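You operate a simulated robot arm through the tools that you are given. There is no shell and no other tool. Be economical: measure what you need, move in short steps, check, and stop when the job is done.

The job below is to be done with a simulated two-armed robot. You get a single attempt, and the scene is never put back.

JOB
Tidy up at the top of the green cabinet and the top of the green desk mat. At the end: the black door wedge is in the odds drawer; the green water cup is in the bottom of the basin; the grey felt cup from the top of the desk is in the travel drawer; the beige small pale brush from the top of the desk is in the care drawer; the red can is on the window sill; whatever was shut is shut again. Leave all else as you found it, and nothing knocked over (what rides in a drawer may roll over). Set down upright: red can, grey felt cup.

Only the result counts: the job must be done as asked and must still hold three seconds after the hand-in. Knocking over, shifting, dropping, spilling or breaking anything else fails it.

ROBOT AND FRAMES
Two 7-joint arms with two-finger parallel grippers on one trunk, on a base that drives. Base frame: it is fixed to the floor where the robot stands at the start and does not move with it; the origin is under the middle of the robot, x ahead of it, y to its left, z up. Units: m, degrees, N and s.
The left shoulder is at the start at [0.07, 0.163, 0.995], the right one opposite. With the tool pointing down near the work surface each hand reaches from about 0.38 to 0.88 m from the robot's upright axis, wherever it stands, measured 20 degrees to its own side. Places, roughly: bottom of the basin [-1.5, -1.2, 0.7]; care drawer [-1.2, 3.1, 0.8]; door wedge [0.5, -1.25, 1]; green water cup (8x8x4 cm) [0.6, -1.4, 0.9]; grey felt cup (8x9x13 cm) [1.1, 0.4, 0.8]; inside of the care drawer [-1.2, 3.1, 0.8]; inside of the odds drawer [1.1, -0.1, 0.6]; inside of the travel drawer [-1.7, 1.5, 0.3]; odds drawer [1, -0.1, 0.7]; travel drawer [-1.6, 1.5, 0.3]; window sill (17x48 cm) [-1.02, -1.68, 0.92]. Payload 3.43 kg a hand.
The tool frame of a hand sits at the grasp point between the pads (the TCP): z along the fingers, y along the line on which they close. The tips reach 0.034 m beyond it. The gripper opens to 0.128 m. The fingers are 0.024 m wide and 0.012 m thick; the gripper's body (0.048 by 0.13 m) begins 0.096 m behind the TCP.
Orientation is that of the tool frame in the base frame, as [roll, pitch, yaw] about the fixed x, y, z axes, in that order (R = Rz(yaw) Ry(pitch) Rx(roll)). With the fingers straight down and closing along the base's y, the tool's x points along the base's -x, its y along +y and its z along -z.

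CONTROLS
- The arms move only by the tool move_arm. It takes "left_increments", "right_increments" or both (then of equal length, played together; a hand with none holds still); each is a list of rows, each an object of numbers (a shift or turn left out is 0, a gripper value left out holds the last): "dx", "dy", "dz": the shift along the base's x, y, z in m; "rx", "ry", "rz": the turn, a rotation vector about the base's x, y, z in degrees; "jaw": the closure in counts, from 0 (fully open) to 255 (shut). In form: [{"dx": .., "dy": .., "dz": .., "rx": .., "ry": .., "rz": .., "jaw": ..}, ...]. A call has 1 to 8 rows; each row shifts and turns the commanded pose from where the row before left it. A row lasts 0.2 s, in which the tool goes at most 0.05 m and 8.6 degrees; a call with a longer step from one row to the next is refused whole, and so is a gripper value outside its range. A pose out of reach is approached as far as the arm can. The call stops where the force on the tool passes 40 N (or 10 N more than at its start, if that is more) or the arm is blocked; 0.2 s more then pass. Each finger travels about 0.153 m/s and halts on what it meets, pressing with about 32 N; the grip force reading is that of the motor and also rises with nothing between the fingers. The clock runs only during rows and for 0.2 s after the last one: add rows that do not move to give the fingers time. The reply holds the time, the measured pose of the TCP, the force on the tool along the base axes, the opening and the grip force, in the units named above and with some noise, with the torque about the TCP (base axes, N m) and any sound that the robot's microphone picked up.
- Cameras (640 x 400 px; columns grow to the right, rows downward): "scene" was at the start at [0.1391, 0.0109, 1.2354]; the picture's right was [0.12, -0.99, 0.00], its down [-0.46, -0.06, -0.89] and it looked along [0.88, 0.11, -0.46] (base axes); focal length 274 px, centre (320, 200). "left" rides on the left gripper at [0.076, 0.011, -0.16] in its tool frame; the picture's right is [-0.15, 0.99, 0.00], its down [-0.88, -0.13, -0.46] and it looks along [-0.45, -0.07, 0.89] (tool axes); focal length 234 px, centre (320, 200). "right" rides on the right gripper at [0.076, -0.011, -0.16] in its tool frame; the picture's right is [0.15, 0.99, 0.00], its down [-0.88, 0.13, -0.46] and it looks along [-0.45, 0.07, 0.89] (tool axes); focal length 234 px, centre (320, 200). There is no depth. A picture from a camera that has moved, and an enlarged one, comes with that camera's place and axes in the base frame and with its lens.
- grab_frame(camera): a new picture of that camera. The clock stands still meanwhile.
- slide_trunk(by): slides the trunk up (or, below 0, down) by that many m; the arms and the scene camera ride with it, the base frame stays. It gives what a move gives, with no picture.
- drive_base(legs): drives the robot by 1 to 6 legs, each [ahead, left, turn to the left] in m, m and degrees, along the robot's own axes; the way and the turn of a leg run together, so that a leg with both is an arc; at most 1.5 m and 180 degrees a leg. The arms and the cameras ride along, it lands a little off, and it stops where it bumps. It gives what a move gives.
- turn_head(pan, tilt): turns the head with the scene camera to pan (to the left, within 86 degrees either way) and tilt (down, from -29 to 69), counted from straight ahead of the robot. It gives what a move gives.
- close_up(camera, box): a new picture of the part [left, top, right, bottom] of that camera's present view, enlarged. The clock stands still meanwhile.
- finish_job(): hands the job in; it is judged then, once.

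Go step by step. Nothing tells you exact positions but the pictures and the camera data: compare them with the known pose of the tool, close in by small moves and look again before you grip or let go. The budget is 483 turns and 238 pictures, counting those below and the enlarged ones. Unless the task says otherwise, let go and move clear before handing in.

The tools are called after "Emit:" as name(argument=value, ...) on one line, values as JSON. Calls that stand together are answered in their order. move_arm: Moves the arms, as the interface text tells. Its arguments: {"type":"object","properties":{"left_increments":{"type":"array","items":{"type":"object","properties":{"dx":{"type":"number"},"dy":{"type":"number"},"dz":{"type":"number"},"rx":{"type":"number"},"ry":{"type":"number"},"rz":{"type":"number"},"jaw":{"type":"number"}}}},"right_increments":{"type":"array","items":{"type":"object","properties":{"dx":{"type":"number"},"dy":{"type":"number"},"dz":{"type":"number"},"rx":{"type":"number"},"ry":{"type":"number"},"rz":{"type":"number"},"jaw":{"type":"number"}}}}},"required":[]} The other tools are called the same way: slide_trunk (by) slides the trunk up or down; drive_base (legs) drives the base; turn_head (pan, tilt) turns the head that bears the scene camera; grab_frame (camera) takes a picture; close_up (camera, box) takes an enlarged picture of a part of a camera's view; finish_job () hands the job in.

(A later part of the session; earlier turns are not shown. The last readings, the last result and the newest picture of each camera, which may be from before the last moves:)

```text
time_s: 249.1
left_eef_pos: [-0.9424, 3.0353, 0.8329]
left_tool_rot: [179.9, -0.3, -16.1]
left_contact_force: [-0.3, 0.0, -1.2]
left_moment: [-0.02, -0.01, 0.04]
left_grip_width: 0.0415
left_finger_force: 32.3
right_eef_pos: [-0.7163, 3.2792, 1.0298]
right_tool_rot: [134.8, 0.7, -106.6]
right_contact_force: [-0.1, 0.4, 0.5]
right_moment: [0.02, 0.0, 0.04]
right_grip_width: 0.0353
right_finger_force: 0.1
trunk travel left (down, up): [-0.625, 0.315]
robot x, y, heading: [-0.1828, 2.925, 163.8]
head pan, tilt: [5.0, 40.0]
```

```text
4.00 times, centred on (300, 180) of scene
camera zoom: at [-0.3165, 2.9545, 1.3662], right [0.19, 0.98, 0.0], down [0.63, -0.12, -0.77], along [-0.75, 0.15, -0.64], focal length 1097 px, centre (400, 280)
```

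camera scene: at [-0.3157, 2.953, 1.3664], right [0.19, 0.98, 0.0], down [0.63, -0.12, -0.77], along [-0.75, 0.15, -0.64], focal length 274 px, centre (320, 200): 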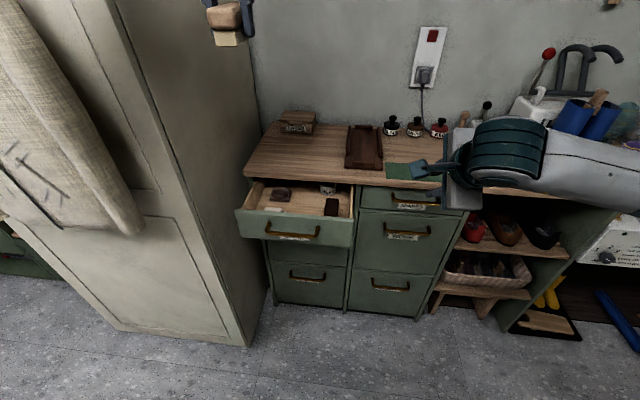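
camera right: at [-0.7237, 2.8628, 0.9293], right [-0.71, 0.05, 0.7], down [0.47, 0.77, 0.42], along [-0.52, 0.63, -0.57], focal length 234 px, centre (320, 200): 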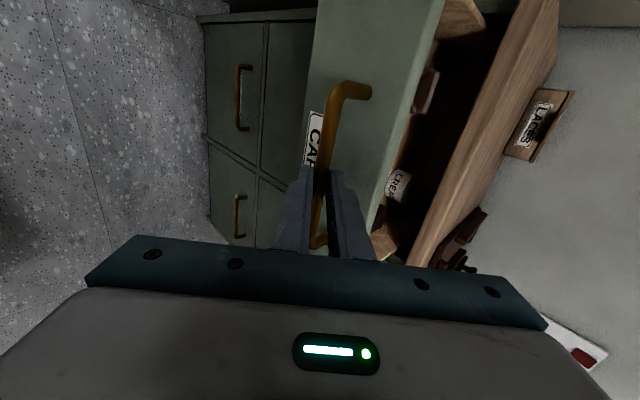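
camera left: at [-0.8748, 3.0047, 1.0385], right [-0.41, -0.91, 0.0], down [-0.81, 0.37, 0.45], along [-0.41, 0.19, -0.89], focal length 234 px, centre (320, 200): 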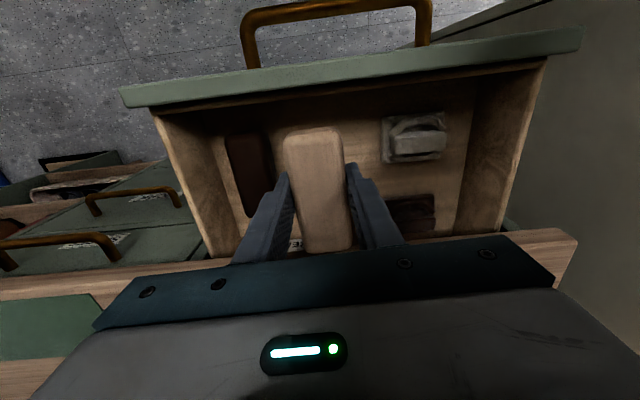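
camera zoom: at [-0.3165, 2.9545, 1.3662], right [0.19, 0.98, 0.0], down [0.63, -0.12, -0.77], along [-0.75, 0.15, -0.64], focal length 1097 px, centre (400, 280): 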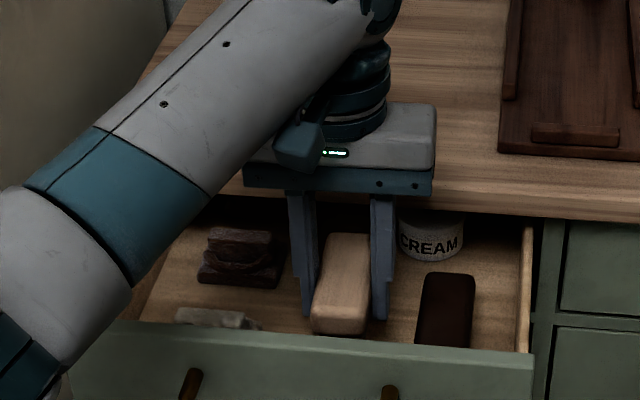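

Emit:
move_arm(left_increments=[{"dz": -0.008}, {}, {"dz": -0.008}, {}, {"dz": -0.006}, {}])

```text
time_s: 250.5
left_eef_pos: [-0.9421, 3.0361, 0.8125]
left_tool_rot: [179.8, -0.3, -16.1]
left_contact_force: [0.4, -0.4, -0.9]
left_moment: [0.0, -0.02, 0.04]
left_grip_width: 0.0416
left_finger_force: 31.7
right_eef_pos: [-0.7176, 3.2783, 1.0304]
right_tool_rot: [134.7, 0.5, -106.6]
right_contact_force: [-0.4, -0.2, 0.4]
right_moment: [-0.02, -0.03, -0.02]
right_grip_width: 0.0353
right_finger_force: 0.1
trunk travel left (down, up): [-0.625, 0.315]
robot x, y, heading: [-0.1831, 2.9242, 163.7]
head pan, tilt: [5.0, 40.0]
```

Emit:
move_arm(left_increments=[{"dz": -0.006}, {}, {"dz": -0.006}, {}, {"dz": -0.006}, {}])

Emit:
close_up(camera="scene", box=[220, 130, 380, 230])

```text
time_s: 251.9
left_eef_pos: [-0.9434, 3.0354, 0.7947]
left_tool_rot: [179.9, -0.2, -16.1]
left_contact_force: [-0.5, -0.9, -1.2]
left_moment: [0.01, 0.01, -0.03]
left_grip_width: 0.0414
left_finger_force: 32.0
right_eef_pos: [-0.7166, 3.2788, 1.0292]
right_tool_rot: [134.7, 0.6, -106.6]
right_contact_force: [0.1, -0.4, -1.6]
right_moment: [-0.01, 0.02, 0.0]
right_grip_width: 0.0353
right_finger_force: 0.1
trunk travel left (down, up): [-0.625, 0.315]
robot x, y, heading: [-0.181, 2.9191, 163.8]
head pan, tilt: [5.0, 40.0]
```

```text
4.00 times, centred on (300, 180) of scene
camera zoom: at [-0.3166, 2.9545, 1.3662], right [0.19, 0.98, 0.0], down [0.63, -0.12, -0.77], along [-0.75, 0.15, -0.64], focal length 1097 px, centre (400, 280)
```

zoom: 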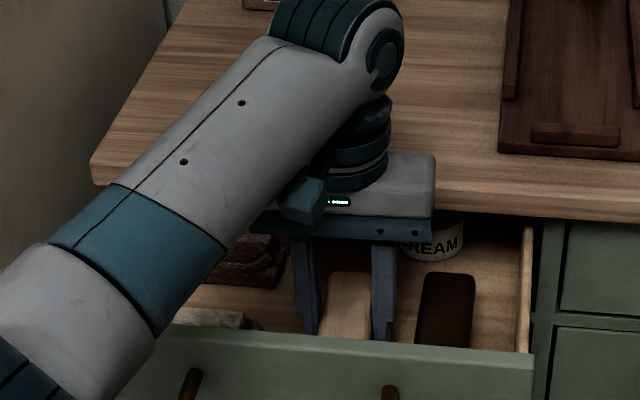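

Emit:
move_arm(left_increments=[{"dz": -0.005}, {}, {"dz": -0.005}, {}, {"dz": -0.005}, {}])

Emit:
grab_frame(camera="left")

```text
time_s: 253.5
left_eef_pos: [-0.9455, 3.0365, 0.7866]
left_tool_rot: [-179.9, 0.4, -16.1]
left_contact_force: [0.9, -1.6, 20.1]
left_moment: [-0.4, -0.65, -0.03]
left_grip_width: 0.0412
left_finger_force: 32.3
right_eef_pos: [-0.7168, 3.2785, 1.0295]
right_tool_rot: [134.6, 0.6, -106.6]
right_contact_force: [0.2, 0.0, -1.1]
right_moment: [0.04, 0.02, -0.01]
right_grip_width: 0.0351
right_finger_force: 0.0
trunk travel left (down, up): [-0.625, 0.315]
robot x, y, heading: [-0.185, 2.9219, 163.9]
head pan, tilt: [5.0, 40.0]
stopped in row 6 (left hand): the force on the tool passed its limit (the readings are from after the stop); the commanded pose is now the measured one
```

```text
93 pictures are left
camera left: at [-0.8755, 3.0055, 0.9454], right [-0.42, -0.91, 0.0], down [-0.81, 0.37, 0.46], along [-0.42, 0.19, -0.89], focal length 234 px, centre (320, 200)
```

left: 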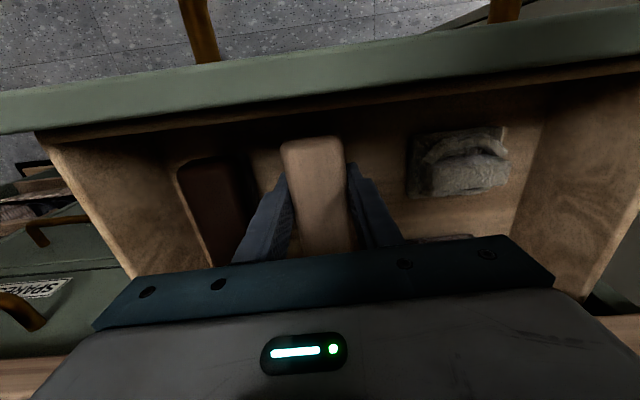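

The brush is on the drawer floor. Releasing with a small opening and lifting.

Emit:
move_arm(left_increments=[{"dz": 0.003, "ry": 0.4}, {"jaw": 150}, {"jaw": 135}, {}, {"dz": 0.02}, {"dz": 0.03}, {"dz": 0.04}, {"dz": 0.045}])

Emit:
move_arm(left_increments=[{"dz": 0.045}, {"dz": 0.045}, {"dz": 0.045}, {}])

Emit:
grab_frame(camera="left")

```text
time_s: 255.3
left_eef_pos: [-0.9449, 3.0365, 0.9219]
left_tool_rot: [179.9, 0.4, -16.2]
left_contact_force: [0.2, -0.2, 0.4]
left_moment: [0.01, 0.01, 0.03]
left_grip_width: 0.0604
left_finger_force: 0.0
right_eef_pos: [-0.716, 3.2782, 1.0304]
right_tool_rot: [134.7, 0.7, -106.6]
right_contact_force: [-0.3, 0.2, -0.3]
right_moment: [0.0, 0.06, 0.02]
right_grip_width: 0.0351
right_finger_force: 0.0
trunk travel left (down, up): [-0.625, 0.315]
robot x, y, heading: [-0.1839, 2.9225, 163.8]
head pan, tilt: [5.0, 40.0]
```

```text
time_s: 256.3
left_eef_pos: [-0.9438, 3.0365, 1.0561]
left_tool_rot: [179.9, 0.3, -16.1]
left_contact_force: [-0.8, 0.5, -0.1]
left_moment: [0.0, -0.03, -0.03]
left_grip_width: 0.0602
left_finger_force: 0.1
right_eef_pos: [-0.7181, 3.2776, 1.0298]
right_tool_rot: [134.7, 0.6, -106.7]
right_contact_force: [0.1, -0.2, -0.1]
right_moment: [0.02, -0.01, 0.01]
right_grip_width: 0.035
right_finger_force: 0.1
trunk travel left (down, up): [-0.625, 0.315]
robot x, y, heading: [-0.1829, 2.9216, 163.8]
head pan, tilt: [5.0, 40.0]
```

```text
92 pictures are left
camera left: at [-0.8747, 3.0051, 1.2154], right [-0.42, -0.91, 0.0], down [-0.81, 0.37, 0.46], along [-0.42, 0.19, -0.89], focal length 234 px, centre (320, 200)
```

left: 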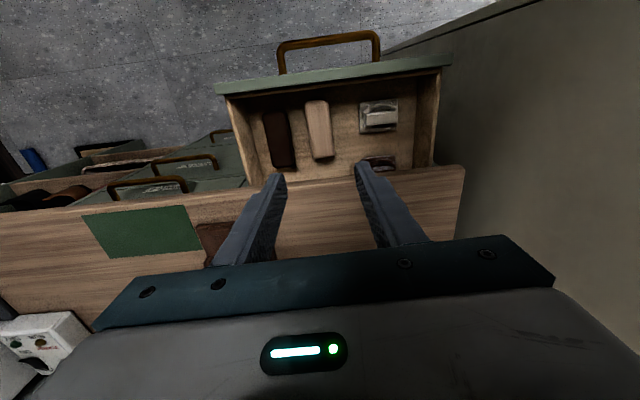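

Emit:
move_arm(left_increments=[{"dx": 0.0376, "dy": -0.0149, "jaw": 255}, {"dx": 0.0376, "dy": -0.0149}, {"dx": 0.0376, "dy": -0.0149}, {"dx": 0.0376, "dy": -0.0149}, {"dx": 0.0376, "dy": -0.0149}, {"dx": 0.0376, "dy": -0.0149}, {}])

Emit:
grab_frame(camera="left")

```text
time_s: 257.9
left_eef_pos: [-0.7172, 2.9478, 1.056]
left_tool_rot: [180.0, 0.3, -16.3]
left_contact_force: [0.4, -1.2, -0.5]
left_moment: [0.0, 0.01, -0.03]
left_grip_width: 0.0
left_finger_force: 31.6
right_eef_pos: [-0.7189, 3.2785, 1.0308]
right_tool_rot: [134.8, 0.5, -106.6]
right_contact_force: [0.2, 0.7, 0.5]
right_moment: [0.02, 0.0, 0.0]
right_grip_width: 0.0352
right_finger_force: 0.1
trunk travel left (down, up): [-0.625, 0.315]
robot x, y, heading: [-0.1818, 2.9231, 163.8]
head pan, tilt: [5.0, 40.0]
```

```text
91 pictures are left
camera left: at [-0.6479, 2.9165, 1.2145], right [-0.42, -0.91, 0.0], down [-0.81, 0.37, 0.46], along [-0.42, 0.19, -0.89], focal length 234 px, centre (320, 200)
```

left: 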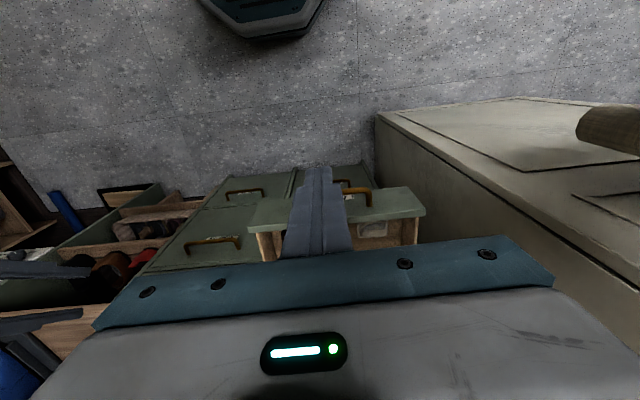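

Emit:
move_arm(left_increments=[{"dz": -0.045}, {"dz": -0.045}, {"dz": -0.045}, {"dz": -0.045}, {"dz": -0.04}, {}])

Emit:
grab_frame(camera="left")

Emit:
grab_frame(camera="scene")

```text
time_s: 259.3
left_eef_pos: [-0.7187, 2.9479, 0.8341]
left_tool_rot: [179.9, 0.3, -16.1]
left_contact_force: [0.3, 0.1, -0.6]
left_moment: [0.0, 0.0, -0.03]
left_grip_width: 0.0001
left_finger_force: 32.3
right_eef_pos: [-0.7174, 3.2787, 1.029]
right_tool_rot: [134.6, 0.6, -106.6]
right_contact_force: [0.0, 0.2, -0.3]
right_moment: [-0.02, 0.03, 0.02]
right_grip_width: 0.0349
right_finger_force: 0.1
trunk travel left (down, up): [-0.625, 0.315]
robot x, y, heading: [-0.1813, 2.9268, 164.0]
head pan, tilt: [5.0, 40.0]
```

```text
90 pictures are left
camera left: at [-0.6481, 2.9156, 0.994], right [-0.42, -0.91, 0.0], down [-0.81, 0.37, 0.46], along [-0.42, 0.19, -0.89], focal length 234 px, centre (320, 200)
```

left: 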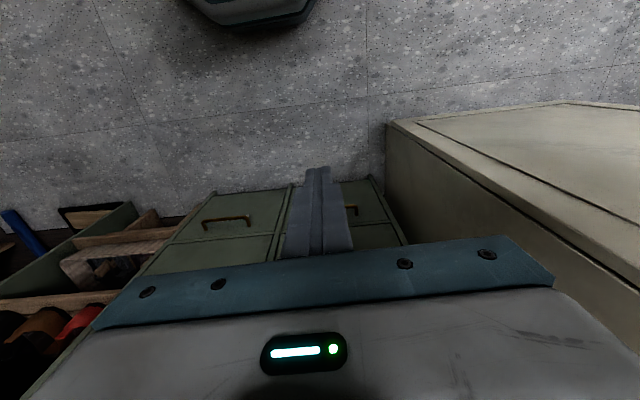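

```text
89 pictures are left
camera scene: at [-0.3163, 2.9546, 1.3663], right [0.19, 0.98, 0.0], down [0.63, -0.12, -0.77], along [-0.75, 0.15, -0.64], focal length 274 px, centre (320, 200)
```

scene: 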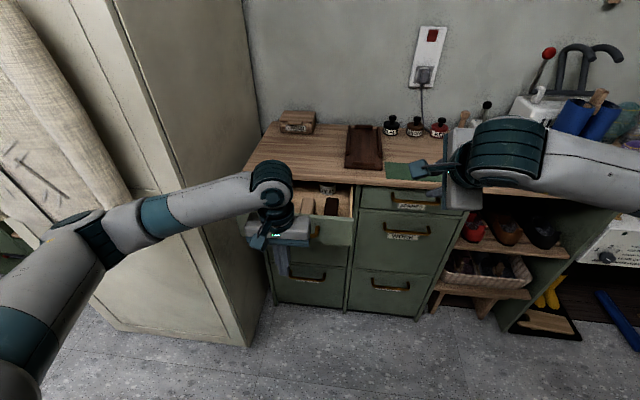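

Emit:
move_arm(left_increments=[{"dx": -0.0287, "dy": 0.0087}, {"dx": -0.0287, "dy": 0.0087}, {"dx": -0.0287, "dy": 0.0087}, {"dx": -0.0287, "dy": 0.0087}, {"dx": -0.0287, "dy": 0.0087}, {"dx": -0.0287, "dy": 0.0087}, {"dx": -0.0287, "dy": 0.0087}, {"dx": -0.0239, "dy": 0.0073}])

Emit:
move_arm(left_increments=[{"dx": -0.0191, "dy": 0.0058}, {"dx": -0.0096, "dy": 0.0029}, {}, {"dx": -0.0048, "dy": 0.0015}, {}, {"dx": -0.0048, "dy": 0.0015}, {}])

Emit:
grab_frame(camera="scene")

```text
time_s: 261.1
left_eef_pos: [-0.9436, 3.0159, 0.8349]
left_tool_rot: [179.8, 0.4, -16.1]
left_contact_force: [-0.3, 0.7, -1.1]
left_moment: [-0.05, -0.04, 0.0]
left_grip_width: 0.0001
left_finger_force: 32.1
right_eef_pos: [-0.7185, 3.2795, 1.0296]
right_tool_rot: [134.7, 0.5, -106.6]
right_contact_force: [-0.2, 0.6, 0.1]
right_moment: [0.0, -0.01, -0.01]
right_grip_width: 0.0352
right_finger_force: 0.0
trunk travel left (down, up): [-0.625, 0.315]
robot x, y, heading: [-0.1849, 2.9217, 163.9]
head pan, tilt: [5.0, 40.0]
```

```text
time_s: 262.7
left_eef_pos: [-0.9834, 3.0271, 0.8364]
left_tool_rot: [179.9, 0.3, -16.2]
left_contact_force: [-0.6, 0.2, -0.5]
left_moment: [-0.02, -0.01, -0.02]
left_grip_width: 0.0
left_finger_force: 31.8
right_eef_pos: [-0.7175, 3.2779, 1.0299]
right_tool_rot: [134.7, 0.6, -106.6]
right_contact_force: [0.9, 0.0, 0.5]
right_moment: [0.03, 0.01, 0.01]
right_grip_width: 0.035
right_finger_force: 0.1
trunk travel left (down, up): [-0.625, 0.315]
robot x, y, heading: [-0.1823, 2.9251, 164.0]
head pan, tilt: [5.0, 40.0]
```

```text
88 pictures are left
camera scene: at [-0.3165, 2.9543, 1.3662], right [0.19, 0.98, 0.0], down [0.63, -0.12, -0.77], along [-0.75, 0.15, -0.64], focal length 274 px, centre (320, 200)
```

scene: 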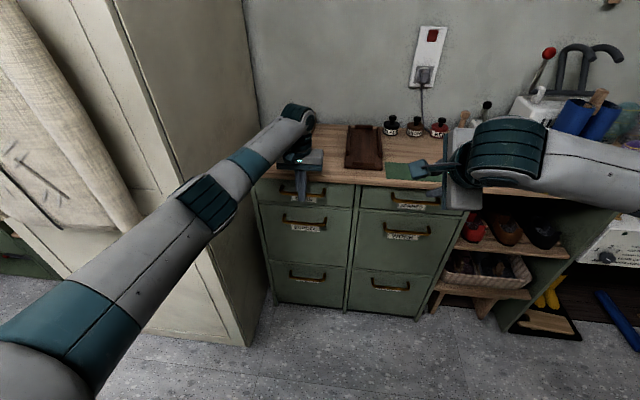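

Emit:
move_arm(left_increments=[{"dx": -0.0048, "dy": 0.0015}, {}, {"dx": -0.0048, "dy": 0.0015}, {}, {"dx": -0.0048, "dy": 0.0015}, {}])

Emit:
close_up(camera="scene", box=[220, 140, 460, 290])

```text
time_s: 263.8
left_eef_pos: [-0.9867, 3.028, 0.8348]
left_tool_rot: [179.8, -0.4, -16.2]
left_contact_force: [16.0, -4.6, 7.2]
left_moment: [-0.09, -0.28, 0.0]
left_grip_width: 0.0001
left_finger_force: 31.4
right_eef_pos: [-0.7154, 3.2775, 1.0304]
right_tool_rot: [134.6, 0.6, -106.4]
right_contact_force: [-0.4, 0.0, -0.8]
right_moment: [-0.02, -0.01, 0.04]
right_grip_width: 0.0354
right_finger_force: 0.0
trunk travel left (down, up): [-0.625, 0.315]
robot x, y, heading: [-0.1814, 2.9218, 164.0]
head pan, tilt: [5.0, 40.0]
stopped in row 5 (left hand): the force on the tool passed its limit (the readings are from after the stop); the commanded pose is now the measured one
```

```text
2.67 times, centred on (340, 215) of scene
camera zoom: at [-0.3139, 2.9538, 1.3666], right [0.19, 0.98, 0.0], down [0.63, -0.12, -0.77], along [-0.75, 0.15, -0.64], focal length 731 px, centre (267, 160)
```

zoom: 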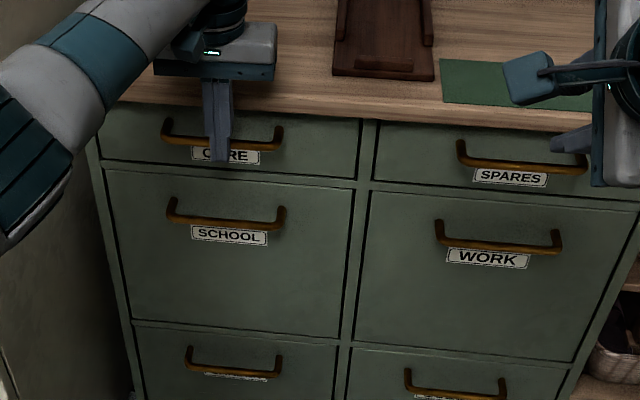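

The CARE drawer is shut. I'll retract, and return to the desk for the felt cup (left hand); the right hand stays in its handle-gripping pose.

Emit:
move_arm(left_increments=[{"dx": 0.0287, "dy": -0.0087}, {"dx": 0.0287, "dy": -0.0087}, {"dz": 0.045, "dx": 0.02}, {"dz": 0.045, "dx": 0.02}, {"dz": 0.045, "dx": 0.03}, {"dz": 0.045, "dx": 0.03}, {"dx": 0.04, "dz": 0.02}, {"dx": 0.03, "jaw": 0}])

Emit:
drive_base(legs=[[-0.5, 0, 0], [0, 0, -90], [-1.5, 0, 0]])

```text
refused: row 5 steps farther than a row can; nothing moved
```

```text
time_s: 277.6
left_eef_pos: [-0.0042, 2.1448, 0.8331]
left_tool_rot: [179.8, -0.1, -105.9]
left_contact_force: [0.0, -0.1, 0.5]
left_moment: [0.01, -0.01, 0.01]
left_grip_width: 0.0
left_finger_force: 31.9
right_eef_pos: [0.2473, 1.8752, 1.0301]
right_tool_rot: [134.7, 0.6, 163.8]
right_contact_force: [0.1, -0.2, -0.7]
right_moment: [0.03, 0.0, 0.02]
right_grip_width: 0.035
right_finger_force: 0.2
trunk travel left (down, up): [-0.625, 0.315]
robot x, y, heading: [-0.1046, 1.3376, 74.3]
head pan, tilt: [5.0, 40.0]
```

The arm move was refused, but the base backed straight off (fingers were only in front of the bar). I'll tuck the left arm now.

Emit:
move_arm(left_increments=[{"dz": 0.045}, {"dz": 0.045}, {"dz": 0.045}, {"dz": 0.045}, {"dy": -0.04, "dx": -0.02}, {"dy": -0.04, "dx": -0.02}, {"dy": -0.04, "dx": -0.02}, {"dy": -0.04, "dx": -0.02, "jaw": 0}])

Emit:
turn_head(pan=60, tilt=30)

Emit:
grab_frame(camera="scene")

```text
time_s: 279.4
left_eef_pos: [-0.0841, 1.9819, 1.0139]
left_tool_rot: [179.8, -0.3, -105.9]
left_contact_force: [-0.4, -0.7, -0.8]
left_moment: [0.01, -0.04, 0.0]
left_grip_width: 0.1155
left_finger_force: 0.1
right_eef_pos: [0.2463, 1.874, 1.0303]
right_tool_rot: [134.6, 0.6, 163.8]
right_contact_force: [0.7, 0.1, 0.7]
right_moment: [0.02, -0.02, 0.02]
right_grip_width: 0.0352
right_finger_force: 0.0
trunk travel left (down, up): [-0.625, 0.315]
robot x, y, heading: [-0.1044, 1.3424, 74.2]
head pan, tilt: [5.0, 40.0]
```

```text
time_s: 280.6
left_eef_pos: [-0.082, 1.9853, 1.0142]
left_tool_rot: [179.8, -0.2, -105.9]
left_contact_force: [0.3, -0.4, -0.6]
left_moment: [0.0, -0.04, 0.0]
left_grip_width: 0.1278
left_finger_force: 0.0
right_eef_pos: [0.2459, 1.8747, 1.0304]
right_tool_rot: [134.7, 0.6, 163.8]
right_contact_force: [-0.7, -0.7, -0.1]
right_moment: [-0.01, -0.02, -0.05]
right_grip_width: 0.0354
right_finger_force: 0.1
trunk travel left (down, up): [-0.625, 0.315]
robot x, y, heading: [-0.1066, 1.3362, 74.2]
head pan, tilt: [60.0, 30.0]
```

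```text
86 pictures are left
camera scene: at [-0.1557, 1.4503, 1.3816], right [0.72, 0.7, 0.0], down [0.35, -0.36, -0.87], along [-0.6, 0.62, -0.5], focal length 274 px, centre (320, 200)
```

scene: 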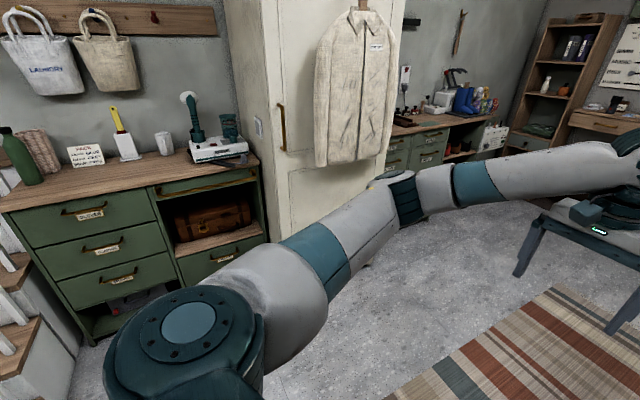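

Emit:
close_up(camera="scene", box=[40, 180, 280, 330])

```text
2.67 times, centred on (160, 255) of scene
camera zoom: at [-0.1557, 1.4503, 1.3816], right [0.72, 0.7, 0.0], down [0.35, -0.36, -0.87], along [-0.6, 0.62, -0.5], focal length 731 px, centre (747, 53)
```

zoom: 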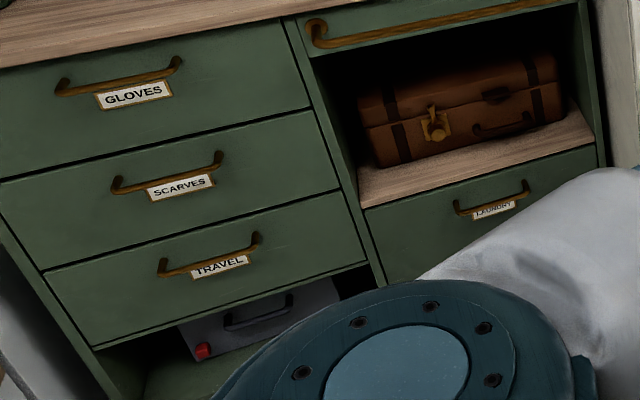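

TRAVEL is the bottom-left drawer of that cabinet (handle near (-1.51, 1.45, 0.39)). Now to the desk for the felt cup.

Emit:
drive_base(legs=[[0, 0, -90.5], [0, -0.75, 0], [0.62, 0, 0]])

Emit:
turn_head(pan=8, tilt=35)

Emit:
grab_frame(camera="scene")

Emit:
grab_frame(camera="left")

```text
time_s: 291.6
left_eef_pos: [0.9399, 0.4406, 1.0128]
left_tool_rot: [179.8, -0.2, 165.1]
left_contact_force: [0.5, -0.2, -1.0]
left_moment: [0.02, 0.05, 0.0]
left_grip_width: 0.128
left_finger_force: 0.0
right_eef_pos: [0.835, 0.11, 1.0294]
right_tool_rot: [134.7, 0.6, 74.6]
right_contact_force: [0.0, -0.3, 0.9]
right_moment: [0.0, -0.02, -0.03]
right_grip_width: 0.0352
right_finger_force: 0.0
trunk travel left (down, up): [-0.625, 0.315]
robot x, y, heading: [0.2899, 0.4526, -14.9]
head pan, tilt: [60.0, 30.0]
```

```text
time_s: 292.8
left_eef_pos: [0.9399, 0.4401, 1.0142]
left_tool_rot: [179.8, -0.2, 164.9]
left_contact_force: [-0.2, 0.0, 0.3]
left_moment: [-0.02, -0.01, 0.01]
left_grip_width: 0.1281
left_finger_force: 0.1
right_eef_pos: [0.8357, 0.1098, 1.0307]
right_tool_rot: [134.7, 0.7, 74.7]
right_contact_force: [-0.5, 0.4, 0.4]
right_moment: [0.01, -0.01, -0.02]
right_grip_width: 0.0353
right_finger_force: 0.1
trunk travel left (down, up): [-0.625, 0.315]
robot x, y, heading: [0.2916, 0.456, -14.9]
head pan, tilt: [8.0, 35.0]
```

```text
84 pictures are left
camera scene: at [0.4265, 0.4283, 1.3738], right [-0.12, -0.99, 0.0], down [-0.57, 0.07, -0.82], along [0.81, -0.1, -0.57], focal length 274 px, centre (320, 200)
```

scene: 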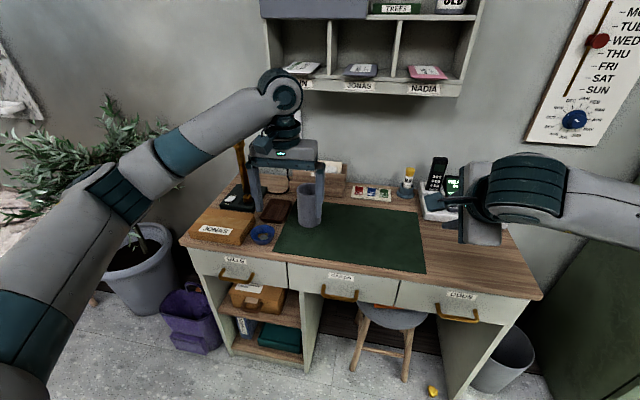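

```text
83 pictures are left
camera left: at [0.8702, 0.4706, 1.1738], right [0.4, 0.92, 0.0], down [0.82, -0.36, 0.45], along [0.42, -0.18, -0.89], focal length 234 px, centre (320, 200)
```

left: 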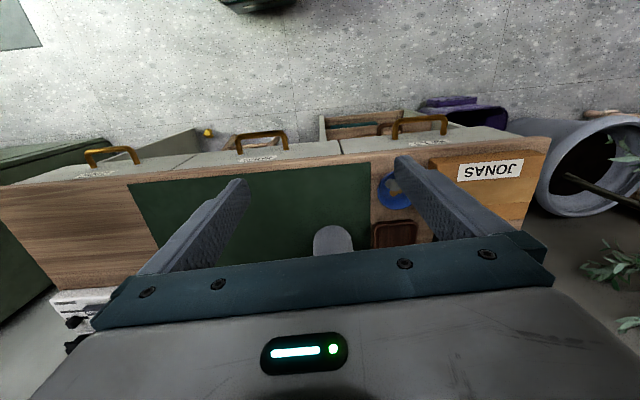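

Emit:
drive_base(legs=[[0.12, 0, -1.5]])

Emit:
grab_frame(camera="left")

Emit:
close_up(camera="scene", box=[200, 130, 440, 280])

```text
time_s: 294.0
left_eef_pos: [1.0541, 0.3903, 1.0133]
left_tool_rot: [179.8, -0.1, 163.4]
left_contact_force: [0.4, 0.6, 0.1]
left_moment: [-0.02, 0.01, 0.0]
left_grip_width: 0.1282
left_finger_force: 0.1
right_eef_pos: [0.9406, 0.0622, 1.0297]
right_tool_rot: [134.7, 0.5, 73.1]
right_contact_force: [0.1, 0.3, -0.7]
right_moment: [-0.04, 0.0, 0.01]
right_grip_width: 0.0352
right_finger_force: 0.1
trunk travel left (down, up): [-0.625, 0.315]
robot x, y, heading: [0.4094, 0.4212, -16.3]
head pan, tilt: [8.0, 35.0]
```

```text
82 pictures are left
camera left: at [0.9858, 0.4222, 1.174], right [0.42, 0.91, 0.0], down [0.81, -0.38, 0.45], along [0.41, -0.19, -0.89], focal length 234 px, centre (320, 200)
```

left: 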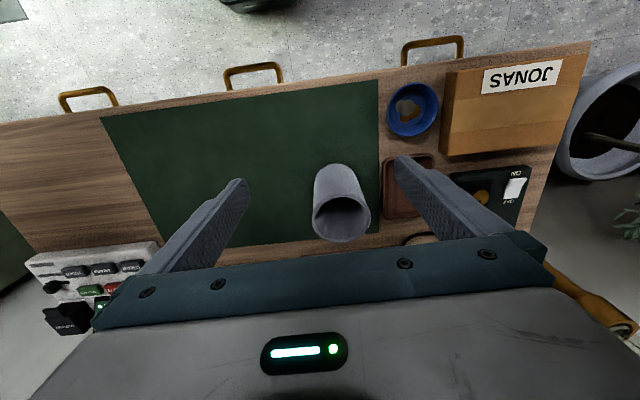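

```text
2.67 times, centred on (320, 205) of scene
camera zoom: at [0.5411, 0.3922, 1.3738], right [-0.15, -0.99, 0.0], down [-0.57, 0.08, -0.82], along [0.81, -0.12, -0.57], focal length 731 px, centre (320, 187)
```

zoom: 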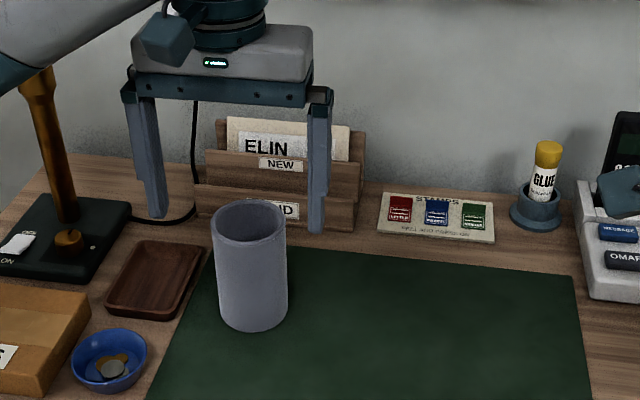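

Emit:
move_arm(left_increments=[{"dx": 0.03, "dy": -0.004, "jaw": 20}, {"dx": 0.03, "dy": -0.003}, {"dx": 0.028, "dy": -0.003}, {}])

Emit:
grab_frame(camera="left")

Emit:
grab_frame(camera="scene")

```text
time_s: 295.0
left_eef_pos: [1.1425, 0.3804, 1.0135]
left_tool_rot: [179.9, -0.2, 163.3]
left_contact_force: [0.1, 0.8, 1.1]
left_moment: [0.0, -0.01, 0.01]
left_grip_width: 0.1181
left_finger_force: 0.1
right_eef_pos: [0.9406, 0.0622, 1.0309]
right_tool_rot: [134.7, 0.6, 73.0]
right_contact_force: [-0.8, -0.2, 0.6]
right_moment: [0.0, -0.02, 0.02]
right_grip_width: 0.0352
right_finger_force: 0.0
trunk travel left (down, up): [-0.625, 0.315]
robot x, y, heading: [0.409, 0.4224, -16.4]
head pan, tilt: [8.0, 35.0]
```

```text
80 pictures are left
camera left: at [1.074, 0.4132, 1.1734], right [0.42, 0.91, 0.0], down [0.81, -0.38, 0.45], along [0.41, -0.19, -0.89], focal length 234 px, centre (320, 200)
```

left: 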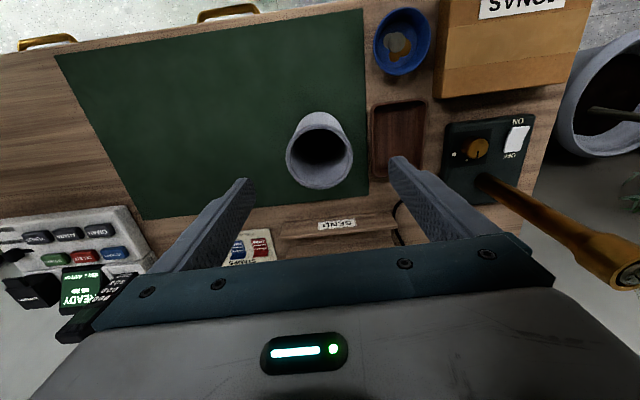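

```text
79 pictures are left
camera scene: at [0.5408, 0.3927, 1.3738], right [-0.15, -0.99, 0.0], down [-0.57, 0.08, -0.82], along [0.81, -0.12, -0.57], focal length 274 px, centre (320, 200)
```

scene: 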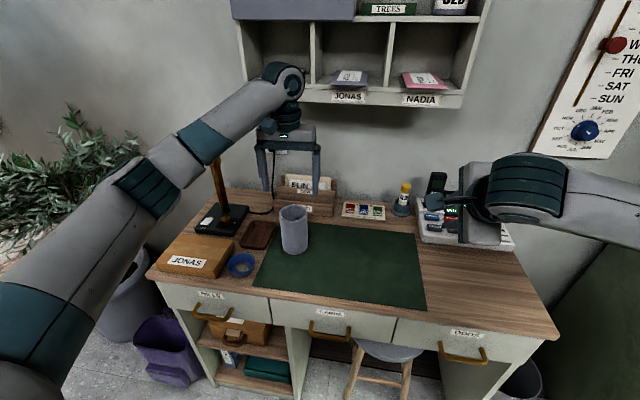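

Emit:
move_arm(left_increments=[{"dx": 0.006, "dy": -0.002, "dz": -0.04}, {"dz": -0.045}, {"dz": -0.04}, {"dz": -0.035}, {}])

Emit:
grab_frame(camera="left")

Emit:
grab_frame(camera="scene")

```text
time_s: 296.2
left_eef_pos: [1.1477, 0.3785, 0.854]
left_tool_rot: [179.8, -0.2, 163.5]
left_contact_force: [0.1, 1.1, -0.1]
left_moment: [-0.02, 0.04, -0.01]
left_grip_width: 0.1181
left_finger_force: 0.1
right_eef_pos: [0.9404, 0.0609, 1.0297]
right_tool_rot: [134.6, 0.6, 73.1]
right_contact_force: [-0.8, -0.4, -0.2]
right_moment: [-0.01, -0.02, 0.0]
right_grip_width: 0.0351
right_finger_force: 0.0
trunk travel left (down, up): [-0.625, 0.315]
robot x, y, heading: [0.4067, 0.4197, -16.2]
head pan, tilt: [8.0, 35.0]
```

```text
78 pictures are left
camera left: at [1.0798, 0.4103, 1.0146], right [0.42, 0.91, 0.0], down [0.81, -0.38, 0.45], along [0.41, -0.19, -0.89], focal length 234 px, centre (320, 200)
```

left: 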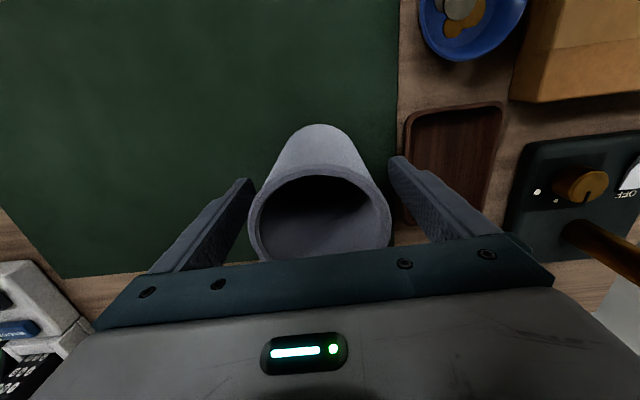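

```text
77 pictures are left
camera scene: at [0.5407, 0.3922, 1.3739], right [-0.15, -0.99, 0.0], down [-0.57, 0.08, -0.82], along [0.81, -0.12, -0.57], focal length 274 px, centre (320, 200)
```

scene: 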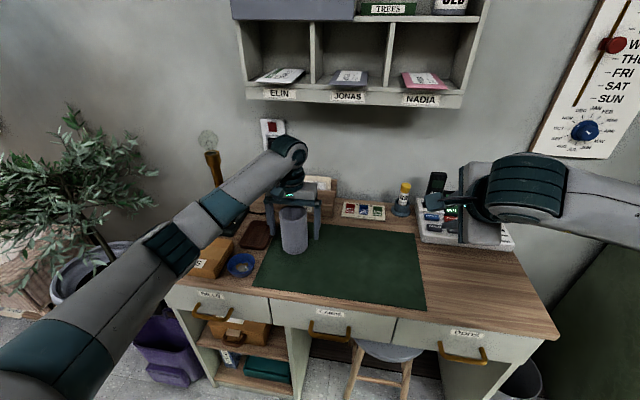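

Emit:
move_arm(left_increments=[{"jaw": 60}, {"jaw": 90}, {"jaw": 110}, {"jaw": 120}, {}])

Emit:
move_arm(left_increments=[{"dz": 0.015}, {"dz": 0.025}, {"dz": 0.035}, {"dz": 0.035}, {"dz": 0.035}, {"dz": 0.035}])

Emit:
grab_frame(camera="left")

```text
time_s: 297.4
left_eef_pos: [1.148, 0.3765, 0.8537]
left_tool_rot: [179.7, -0.3, 163.2]
left_contact_force: [-0.8, -0.4, 0.9]
left_moment: [-0.04, 0.04, -0.01]
left_grip_width: 0.0793
left_finger_force: 32.1
right_eef_pos: [0.9398, 0.0623, 1.0293]
right_tool_rot: [134.7, 0.7, 73.0]
right_contact_force: [0.3, 0.2, -0.1]
right_moment: [-0.03, -0.03, 0.0]
right_grip_width: 0.0351
right_finger_force: 0.1
trunk travel left (down, up): [-0.625, 0.315]
robot x, y, heading: [0.4093, 0.4199, -16.4]
head pan, tilt: [8.0, 35.0]
```

```text
time_s: 298.8
left_eef_pos: [1.1476, 0.378, 1.0335]
left_tool_rot: [179.7, -0.3, 163.4]
left_contact_force: [0.6, -0.6, 0.3]
left_moment: [-0.02, -0.03, -0.02]
left_grip_width: 0.0797
left_finger_force: 31.7
right_eef_pos: [0.9408, 0.0611, 1.0301]
right_tool_rot: [134.7, 0.5, 73.2]
right_contact_force: [-0.8, -0.6, -0.2]
right_moment: [0.01, -0.01, 0.0]
right_grip_width: 0.0355
right_finger_force: 0.1
trunk travel left (down, up): [-0.625, 0.315]
robot x, y, heading: [0.4089, 0.4174, -16.4]
head pan, tilt: [8.0, 35.0]
```

```text
76 pictures are left
camera left: at [1.0788, 0.4101, 1.1942], right [0.42, 0.91, 0.0], down [0.81, -0.38, 0.45], along [0.41, -0.19, -0.89], focal length 234 px, centre (320, 200)
```

left: 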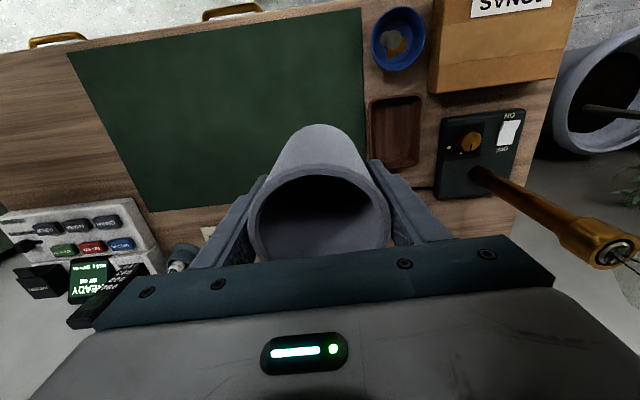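

Emit:
move_arm(left_increments=[{"dx": -0.035, "dy": 0.011}, {"dx": -0.035, "dy": 0.011}, {"dx": -0.035, "dy": 0.011}, {"dx": -0.035, "dy": 0.011}, {"dx": -0.035, "dy": 0.011}, {"dx": -0.02, "dy": 0.006}])

Emit:
drive_base(legs=[[-0.9, 0, 0], [0, 0, 180], [0, -0.5, 0]])

Emit:
turn_head(pan=10, tilt=35)

Emit:
grab_frame(camera="scene")

```text
time_s: 300.2
left_eef_pos: [0.9542, 0.4394, 1.0334]
left_tool_rot: [179.8, -0.3, 163.4]
left_contact_force: [0.3, 1.1, 0.4]
left_moment: [-0.01, -0.02, -0.02]
left_grip_width: 0.0794
left_finger_force: 32.4
right_eef_pos: [0.941, 0.0617, 1.0302]
right_tool_rot: [134.7, 0.6, 73.1]
right_contact_force: [-0.8, -0.1, -0.1]
right_moment: [0.01, -0.02, 0.01]
right_grip_width: 0.0354
right_finger_force: 0.0
trunk travel left (down, up): [-0.625, 0.315]
robot x, y, heading: [0.4067, 0.42, -16.0]
head pan, tilt: [8.0, 35.0]
```

```text
time_s: 314.9
left_eef_pos: [-0.8715, 1.1247, 1.0341]
left_tool_rot: [179.8, -0.2, -15.9]
left_contact_force: [-0.4, 0.7, -0.5]
left_moment: [-0.01, 0.02, 0.0]
left_grip_width: 0.0798
left_finger_force: 32.4
right_eef_pos: [-0.8627, 1.503, 1.0301]
right_tool_rot: [134.6, 0.6, -106.2]
right_contact_force: [0.7, -0.4, -1.0]
right_moment: [-0.03, 0.01, 0.05]
right_grip_width: 0.0353
right_finger_force: 0.1
trunk travel left (down, up): [-0.625, 0.315]
robot x, y, heading: [-0.3258, 1.1555, 164.3]
head pan, tilt: [8.0, 35.0]
```

```text
time_s: 315.5
left_eef_pos: [-0.8727, 1.1253, 1.035]
left_tool_rot: [179.9, -0.2, -15.8]
left_contact_force: [0.9, -0.2, -0.5]
left_moment: [-0.01, 0.01, -0.04]
left_grip_width: 0.0796
left_finger_force: 32.2
right_eef_pos: [-0.8635, 1.5018, 1.0295]
right_tool_rot: [134.7, 0.6, -106.0]
right_contact_force: [0.5, -0.3, -0.5]
right_moment: [0.01, 0.0, -0.04]
right_grip_width: 0.0352
right_finger_force: 0.2
trunk travel left (down, up): [-0.625, 0.315]
robot x, y, heading: [-0.3275, 1.1517, 164.4]
head pan, tilt: [10.0, 35.0]
```

```text
75 pictures are left
camera scene: at [-0.4636, 1.1745, 1.3738], right [0.1, 1.0, 0.0], down [0.57, -0.06, -0.82], along [-0.82, 0.08, -0.57], focal length 274 px, centre (320, 200)
```

scene: 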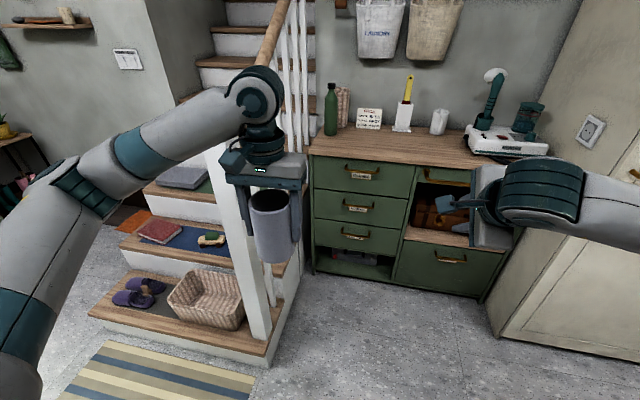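

Emit:
slide_trunk(by=-0.4)

Emit:
drive_base(legs=[[0.25, -0.03, -0.7]])

Emit:
turn_head(pan=5, tilt=35)

Emit:
grab_frame(camera="scene")

Emit:
grab_frame(camera="right")

```text
time_s: 319.3
left_eef_pos: [-0.8716, 1.1239, 0.6336]
left_tool_rot: [179.8, -0.1, -15.9]
left_contact_force: [-1.2, 0.5, 0.2]
left_moment: [-0.02, 0.01, -0.01]
left_grip_width: 0.0799
left_finger_force: 32.2
right_eef_pos: [-0.863, 1.5023, 0.63]
right_tool_rot: [134.8, 0.5, -106.2]
right_contact_force: [0.0, 0.4, 0.8]
right_moment: [0.01, 0.04, 0.0]
right_grip_width: 0.0354
right_finger_force: 0.1
trunk travel left (down, up): [-0.225, 0.715]
robot x, y, heading: [-0.3251, 1.1515, 164.5]
head pan, tilt: [10.0, 35.0]
```

```text
time_s: 321.0
left_eef_pos: [-1.042, 1.1965, 0.6312]
left_tool_rot: [178.6, -0.1, -16.3]
left_contact_force: [0.0, -0.2, -1.1]
left_moment: [-0.01, -0.03, 0.0]
left_grip_width: 0.0794
left_finger_force: 32.3
right_eef_pos: [-1.053, 1.5743, 0.638]
right_tool_rot: [134.0, 0.3, -104.7]
right_contact_force: [-0.1, 0.0, -0.1]
right_moment: [-0.03, 0.04, 0.0]
right_grip_width: 0.0353
right_finger_force: 0.1
trunk travel left (down, up): [-0.225, 0.715]
robot x, y, heading: [-0.5158, 1.2367, 165.8]
head pan, tilt: [10.0, 35.0]
stopped in leg 1: the robot was blocked; the commanded pose is now the measured one
```

```text
time_s: 321.7
left_eef_pos: [-1.042, 1.1958, 0.6317]
left_tool_rot: [178.7, -0.1, -16.3]
left_contact_force: [0.2, 0.5, -0.2]
left_moment: [-0.01, -0.01, -0.01]
left_grip_width: 0.0796
left_finger_force: 32.0
right_eef_pos: [-1.0519, 1.5744, 0.6412]
right_tool_rot: [133.7, 0.3, -104.9]
right_contact_force: [0.2, -0.5, 0.4]
right_moment: [0.02, 0.0, 0.01]
right_grip_width: 0.0354
right_finger_force: 0.2
trunk travel left (down, up): [-0.225, 0.715]
robot x, y, heading: [-0.5171, 1.2351, 165.9]
head pan, tilt: [5.0, 35.0]
```

```text
74 pictures are left
camera scene: at [-0.6396, 1.2631, 0.976], right [0.16, 0.99, 0.0], down [0.55, -0.09, -0.83], along [-0.82, 0.13, -0.56], focal length 274 px, centre (320, 200)
```

scene: 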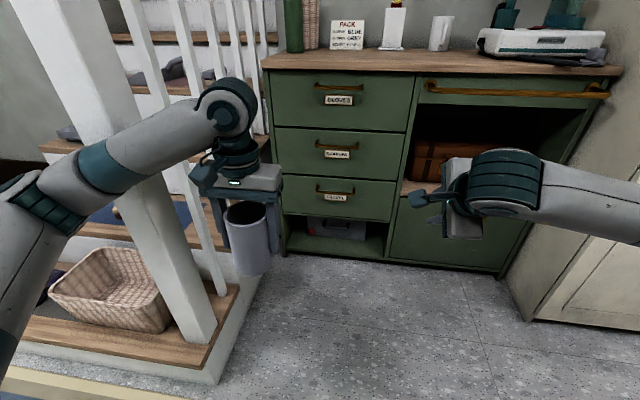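

```text
73 pictures are left
camera right: at [-0.9534, 1.4671, 0.7414], right [-0.7, 0.03, 0.71], down [0.46, 0.79, 0.41], along [-0.55, 0.62, -0.56], focal length 234 px, centre (320, 200)
```

right: 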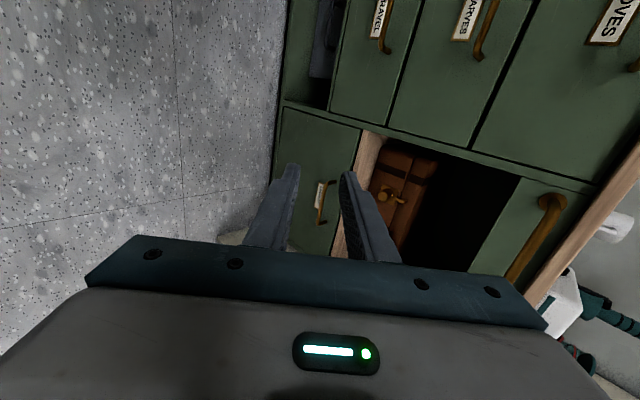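

The left elbow has bumped the stair post. I'll back off, shift right, and bring the left hand in and right a bit.

Emit:
drive_base(legs=[[-0.15, 0, 0], [0, -0.2, -2]])

Emit:
grab_frame(camera="scene")

```text
time_s: 324.3
left_eef_pos: [-0.8519, 1.3728, 0.6212]
left_tool_rot: [179.0, -1.2, -18.5]
left_contact_force: [-1.0, 0.1, -0.7]
left_moment: [-0.02, 0.01, -0.04]
left_grip_width: 0.0799
left_finger_force: 32.0
right_eef_pos: [-0.847, 1.7518, 0.6312]
right_tool_rot: [134.6, 0.6, -107.1]
right_contact_force: [0.5, -0.1, -0.1]
right_moment: [0.02, -0.01, 0.03]
right_grip_width: 0.0349
right_finger_force: 0.1
trunk travel left (down, up): [-0.225, 0.715]
robot x, y, heading: [-0.3169, 1.3873, 163.3]
head pan, tilt: [5.0, 35.0]
```

```text
72 pictures are left
camera scene: at [-0.4522, 1.4241, 0.9738], right [0.2, 0.98, 0.0], down [0.56, -0.12, -0.82], along [-0.8, 0.16, -0.57], focal length 274 px, centre (320, 200)
```

scene: 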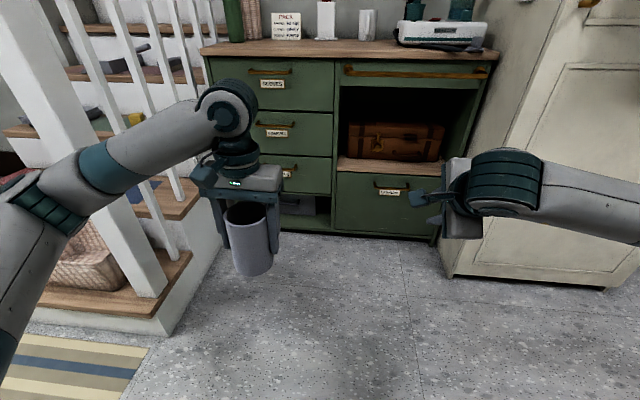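

Emit:
move_arm(left_increments=[{"dz": 0.045}, {"dz": 0.045}, {"dz": 0.045}, {"dz": 0.045}, {"dz": 0.045}, {"dz": 0.045}, {"dz": 0.045}, {"dz": 0.035}])

Emit:
drive_base(legs=[[0.3, 0, 0]])

Emit:
grab_frame(camera="scene")

Emit:
grab_frame(camera="right")

```text
time_s: 326.1
left_eef_pos: [-0.851, 1.3721, 0.9702]
left_tool_rot: [179.0, -1.1, -18.6]
left_contact_force: [-0.5, -0.1, -0.1]
left_moment: [-0.02, 0.0, -0.03]
left_grip_width: 0.0797
left_finger_force: 31.8
right_eef_pos: [-0.8457, 1.7508, 0.6317]
right_tool_rot: [134.5, 0.5, -107.1]
right_contact_force: [0.7, -0.3, -0.1]
right_moment: [0.01, 0.03, -0.01]
right_grip_width: 0.0352
right_finger_force: 0.1
trunk travel left (down, up): [-0.225, 0.715]
robot x, y, heading: [-0.317, 1.3872, 163.3]
head pan, tilt: [5.0, 35.0]
```

```text
time_s: 328.1
left_eef_pos: [-1.1393, 1.4581, 0.9694]
left_tool_rot: [179.0, -1.2, -18.6]
left_contact_force: [0.3, -0.4, -0.3]
left_moment: [-0.02, -0.05, -0.01]
left_grip_width: 0.0797
left_finger_force: 32.1
right_eef_pos: [-1.1331, 1.8373, 0.631]
right_tool_rot: [134.6, 0.5, -107.3]
right_contact_force: [-0.1, 0.1, -0.9]
right_moment: [-0.02, 0.02, -0.01]
right_grip_width: 0.0352
right_finger_force: 0.0
trunk travel left (down, up): [-0.225, 0.715]
robot x, y, heading: [-0.6002, 1.4766, 163.1]
head pan, tilt: [5.0, 35.0]
```

```text
71 pictures are left
camera scene: at [-0.7391, 1.5098, 0.9737], right [0.2, 0.98, 0.0], down [0.56, -0.12, -0.82], along [-0.8, 0.17, -0.57], focal length 274 px, centre (320, 200)
```

scene: 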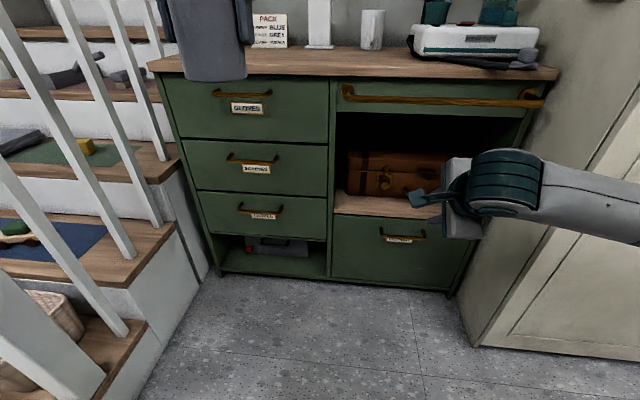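

```text
70 pictures are left
camera right: at [-1.0402, 1.7267, 0.7342], right [-0.71, 0.06, 0.7], down [0.48, 0.77, 0.42], along [-0.51, 0.64, -0.57], focal length 234 px, centre (320, 200)
```

right: 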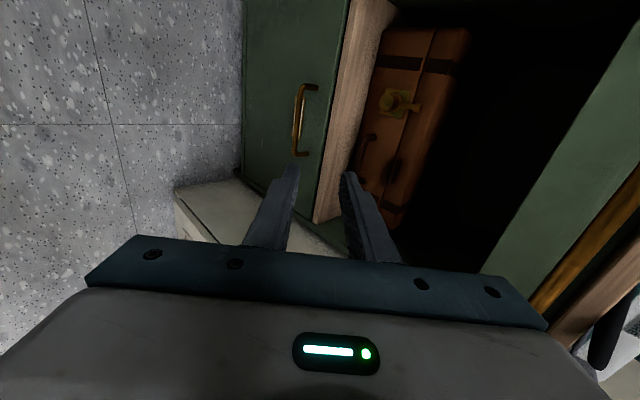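

Emit:
move_arm(left_increments=[{"dz": 0.035}, {"dz": 0.035}, {"dz": 0.03}, {"dx": 0.012, "dy": -0.03}, {"dx": 0.012, "dy": -0.03}, {"dx": 0.012, "dy": -0.03}, {"dx": 0.012, "dy": -0.03}, {}])

Emit:
move_arm(right_increments=[{"dx": -0.013, "dy": -0.043}, {"dx": -0.013, "dy": -0.043}, {"dx": -0.013, "dy": -0.043}, {"dx": -0.013, "dy": -0.043}, {"dx": -0.013, "dy": -0.043}, {"dx": -0.013, "dy": -0.043}, {"dx": -0.013, "dy": -0.043}, {"dx": -0.013, "dy": -0.043}])

Emit:
grab_frame(camera="right")

Emit:
grab_frame(camera="scene")

```text
time_s: 329.9
left_eef_pos: [-1.0991, 1.3505, 1.0646]
left_tool_rot: [179.0, -1.1, -18.6]
left_contact_force: [0.2, -0.7, -0.4]
left_moment: [0.02, 0.01, 0.02]
left_grip_width: 0.0798
left_finger_force: 31.9
left hand out of reach, approached as far as the arm can: row 7
right_eef_pos: [-1.1327, 1.8369, 0.6319]
right_tool_rot: [134.6, 0.6, -107.2]
right_contact_force: [0.5, -0.5, -0.1]
right_moment: [0.02, 0.0, 0.01]
right_grip_width: 0.0354
right_finger_force: 0.0
trunk travel left (down, up): [-0.225, 0.715]
robot x, y, heading: [-0.6, 1.4776, 163.0]
head pan, tilt: [5.0, 35.0]
```

```text
time_s: 331.7
left_eef_pos: [-1.0991, 1.3494, 1.0636]
left_tool_rot: [179.0, -1.2, -18.6]
left_contact_force: [-0.1, 0.0, -0.6]
left_moment: [0.02, 0.01, -0.01]
left_grip_width: 0.0797
left_finger_force: 32.3
right_eef_pos: [-1.2361, 1.4938, 0.6313]
right_tool_rot: [134.6, 0.7, -107.3]
right_contact_force: [0.4, -0.4, 0.6]
right_moment: [0.0, -0.01, 0.0]
right_grip_width: 0.0351
right_finger_force: 0.2
trunk travel left (down, up): [-0.225, 0.715]
robot x, y, heading: [-0.5986, 1.4766, 163.4]
head pan, tilt: [5.0, 35.0]
```

```text
69 pictures are left
camera right: at [-1.1434, 1.3817, 0.7345], right [-0.71, 0.06, 0.7], down [0.48, 0.77, 0.42], along [-0.51, 0.64, -0.57], focal length 234 px, centre (320, 200)
```

right: 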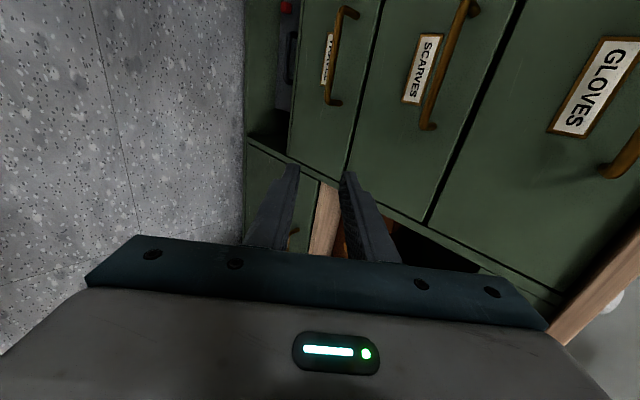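

```text
68 pictures are left
camera scene: at [-0.7386, 1.509, 0.9738], right [0.2, 0.98, 0.0], down [0.56, -0.12, -0.82], along [-0.8, 0.17, -0.57], focal length 274 px, centre (320, 200)
```

scene: 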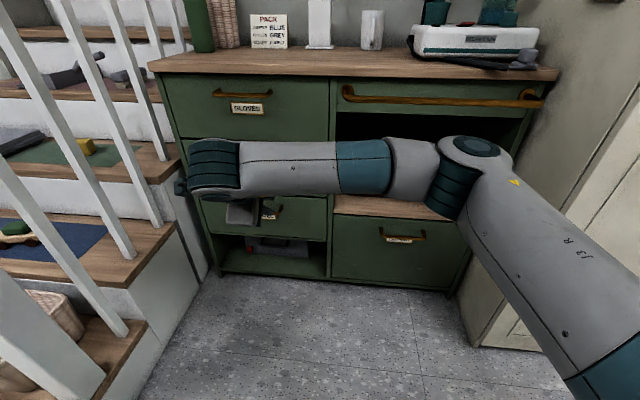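

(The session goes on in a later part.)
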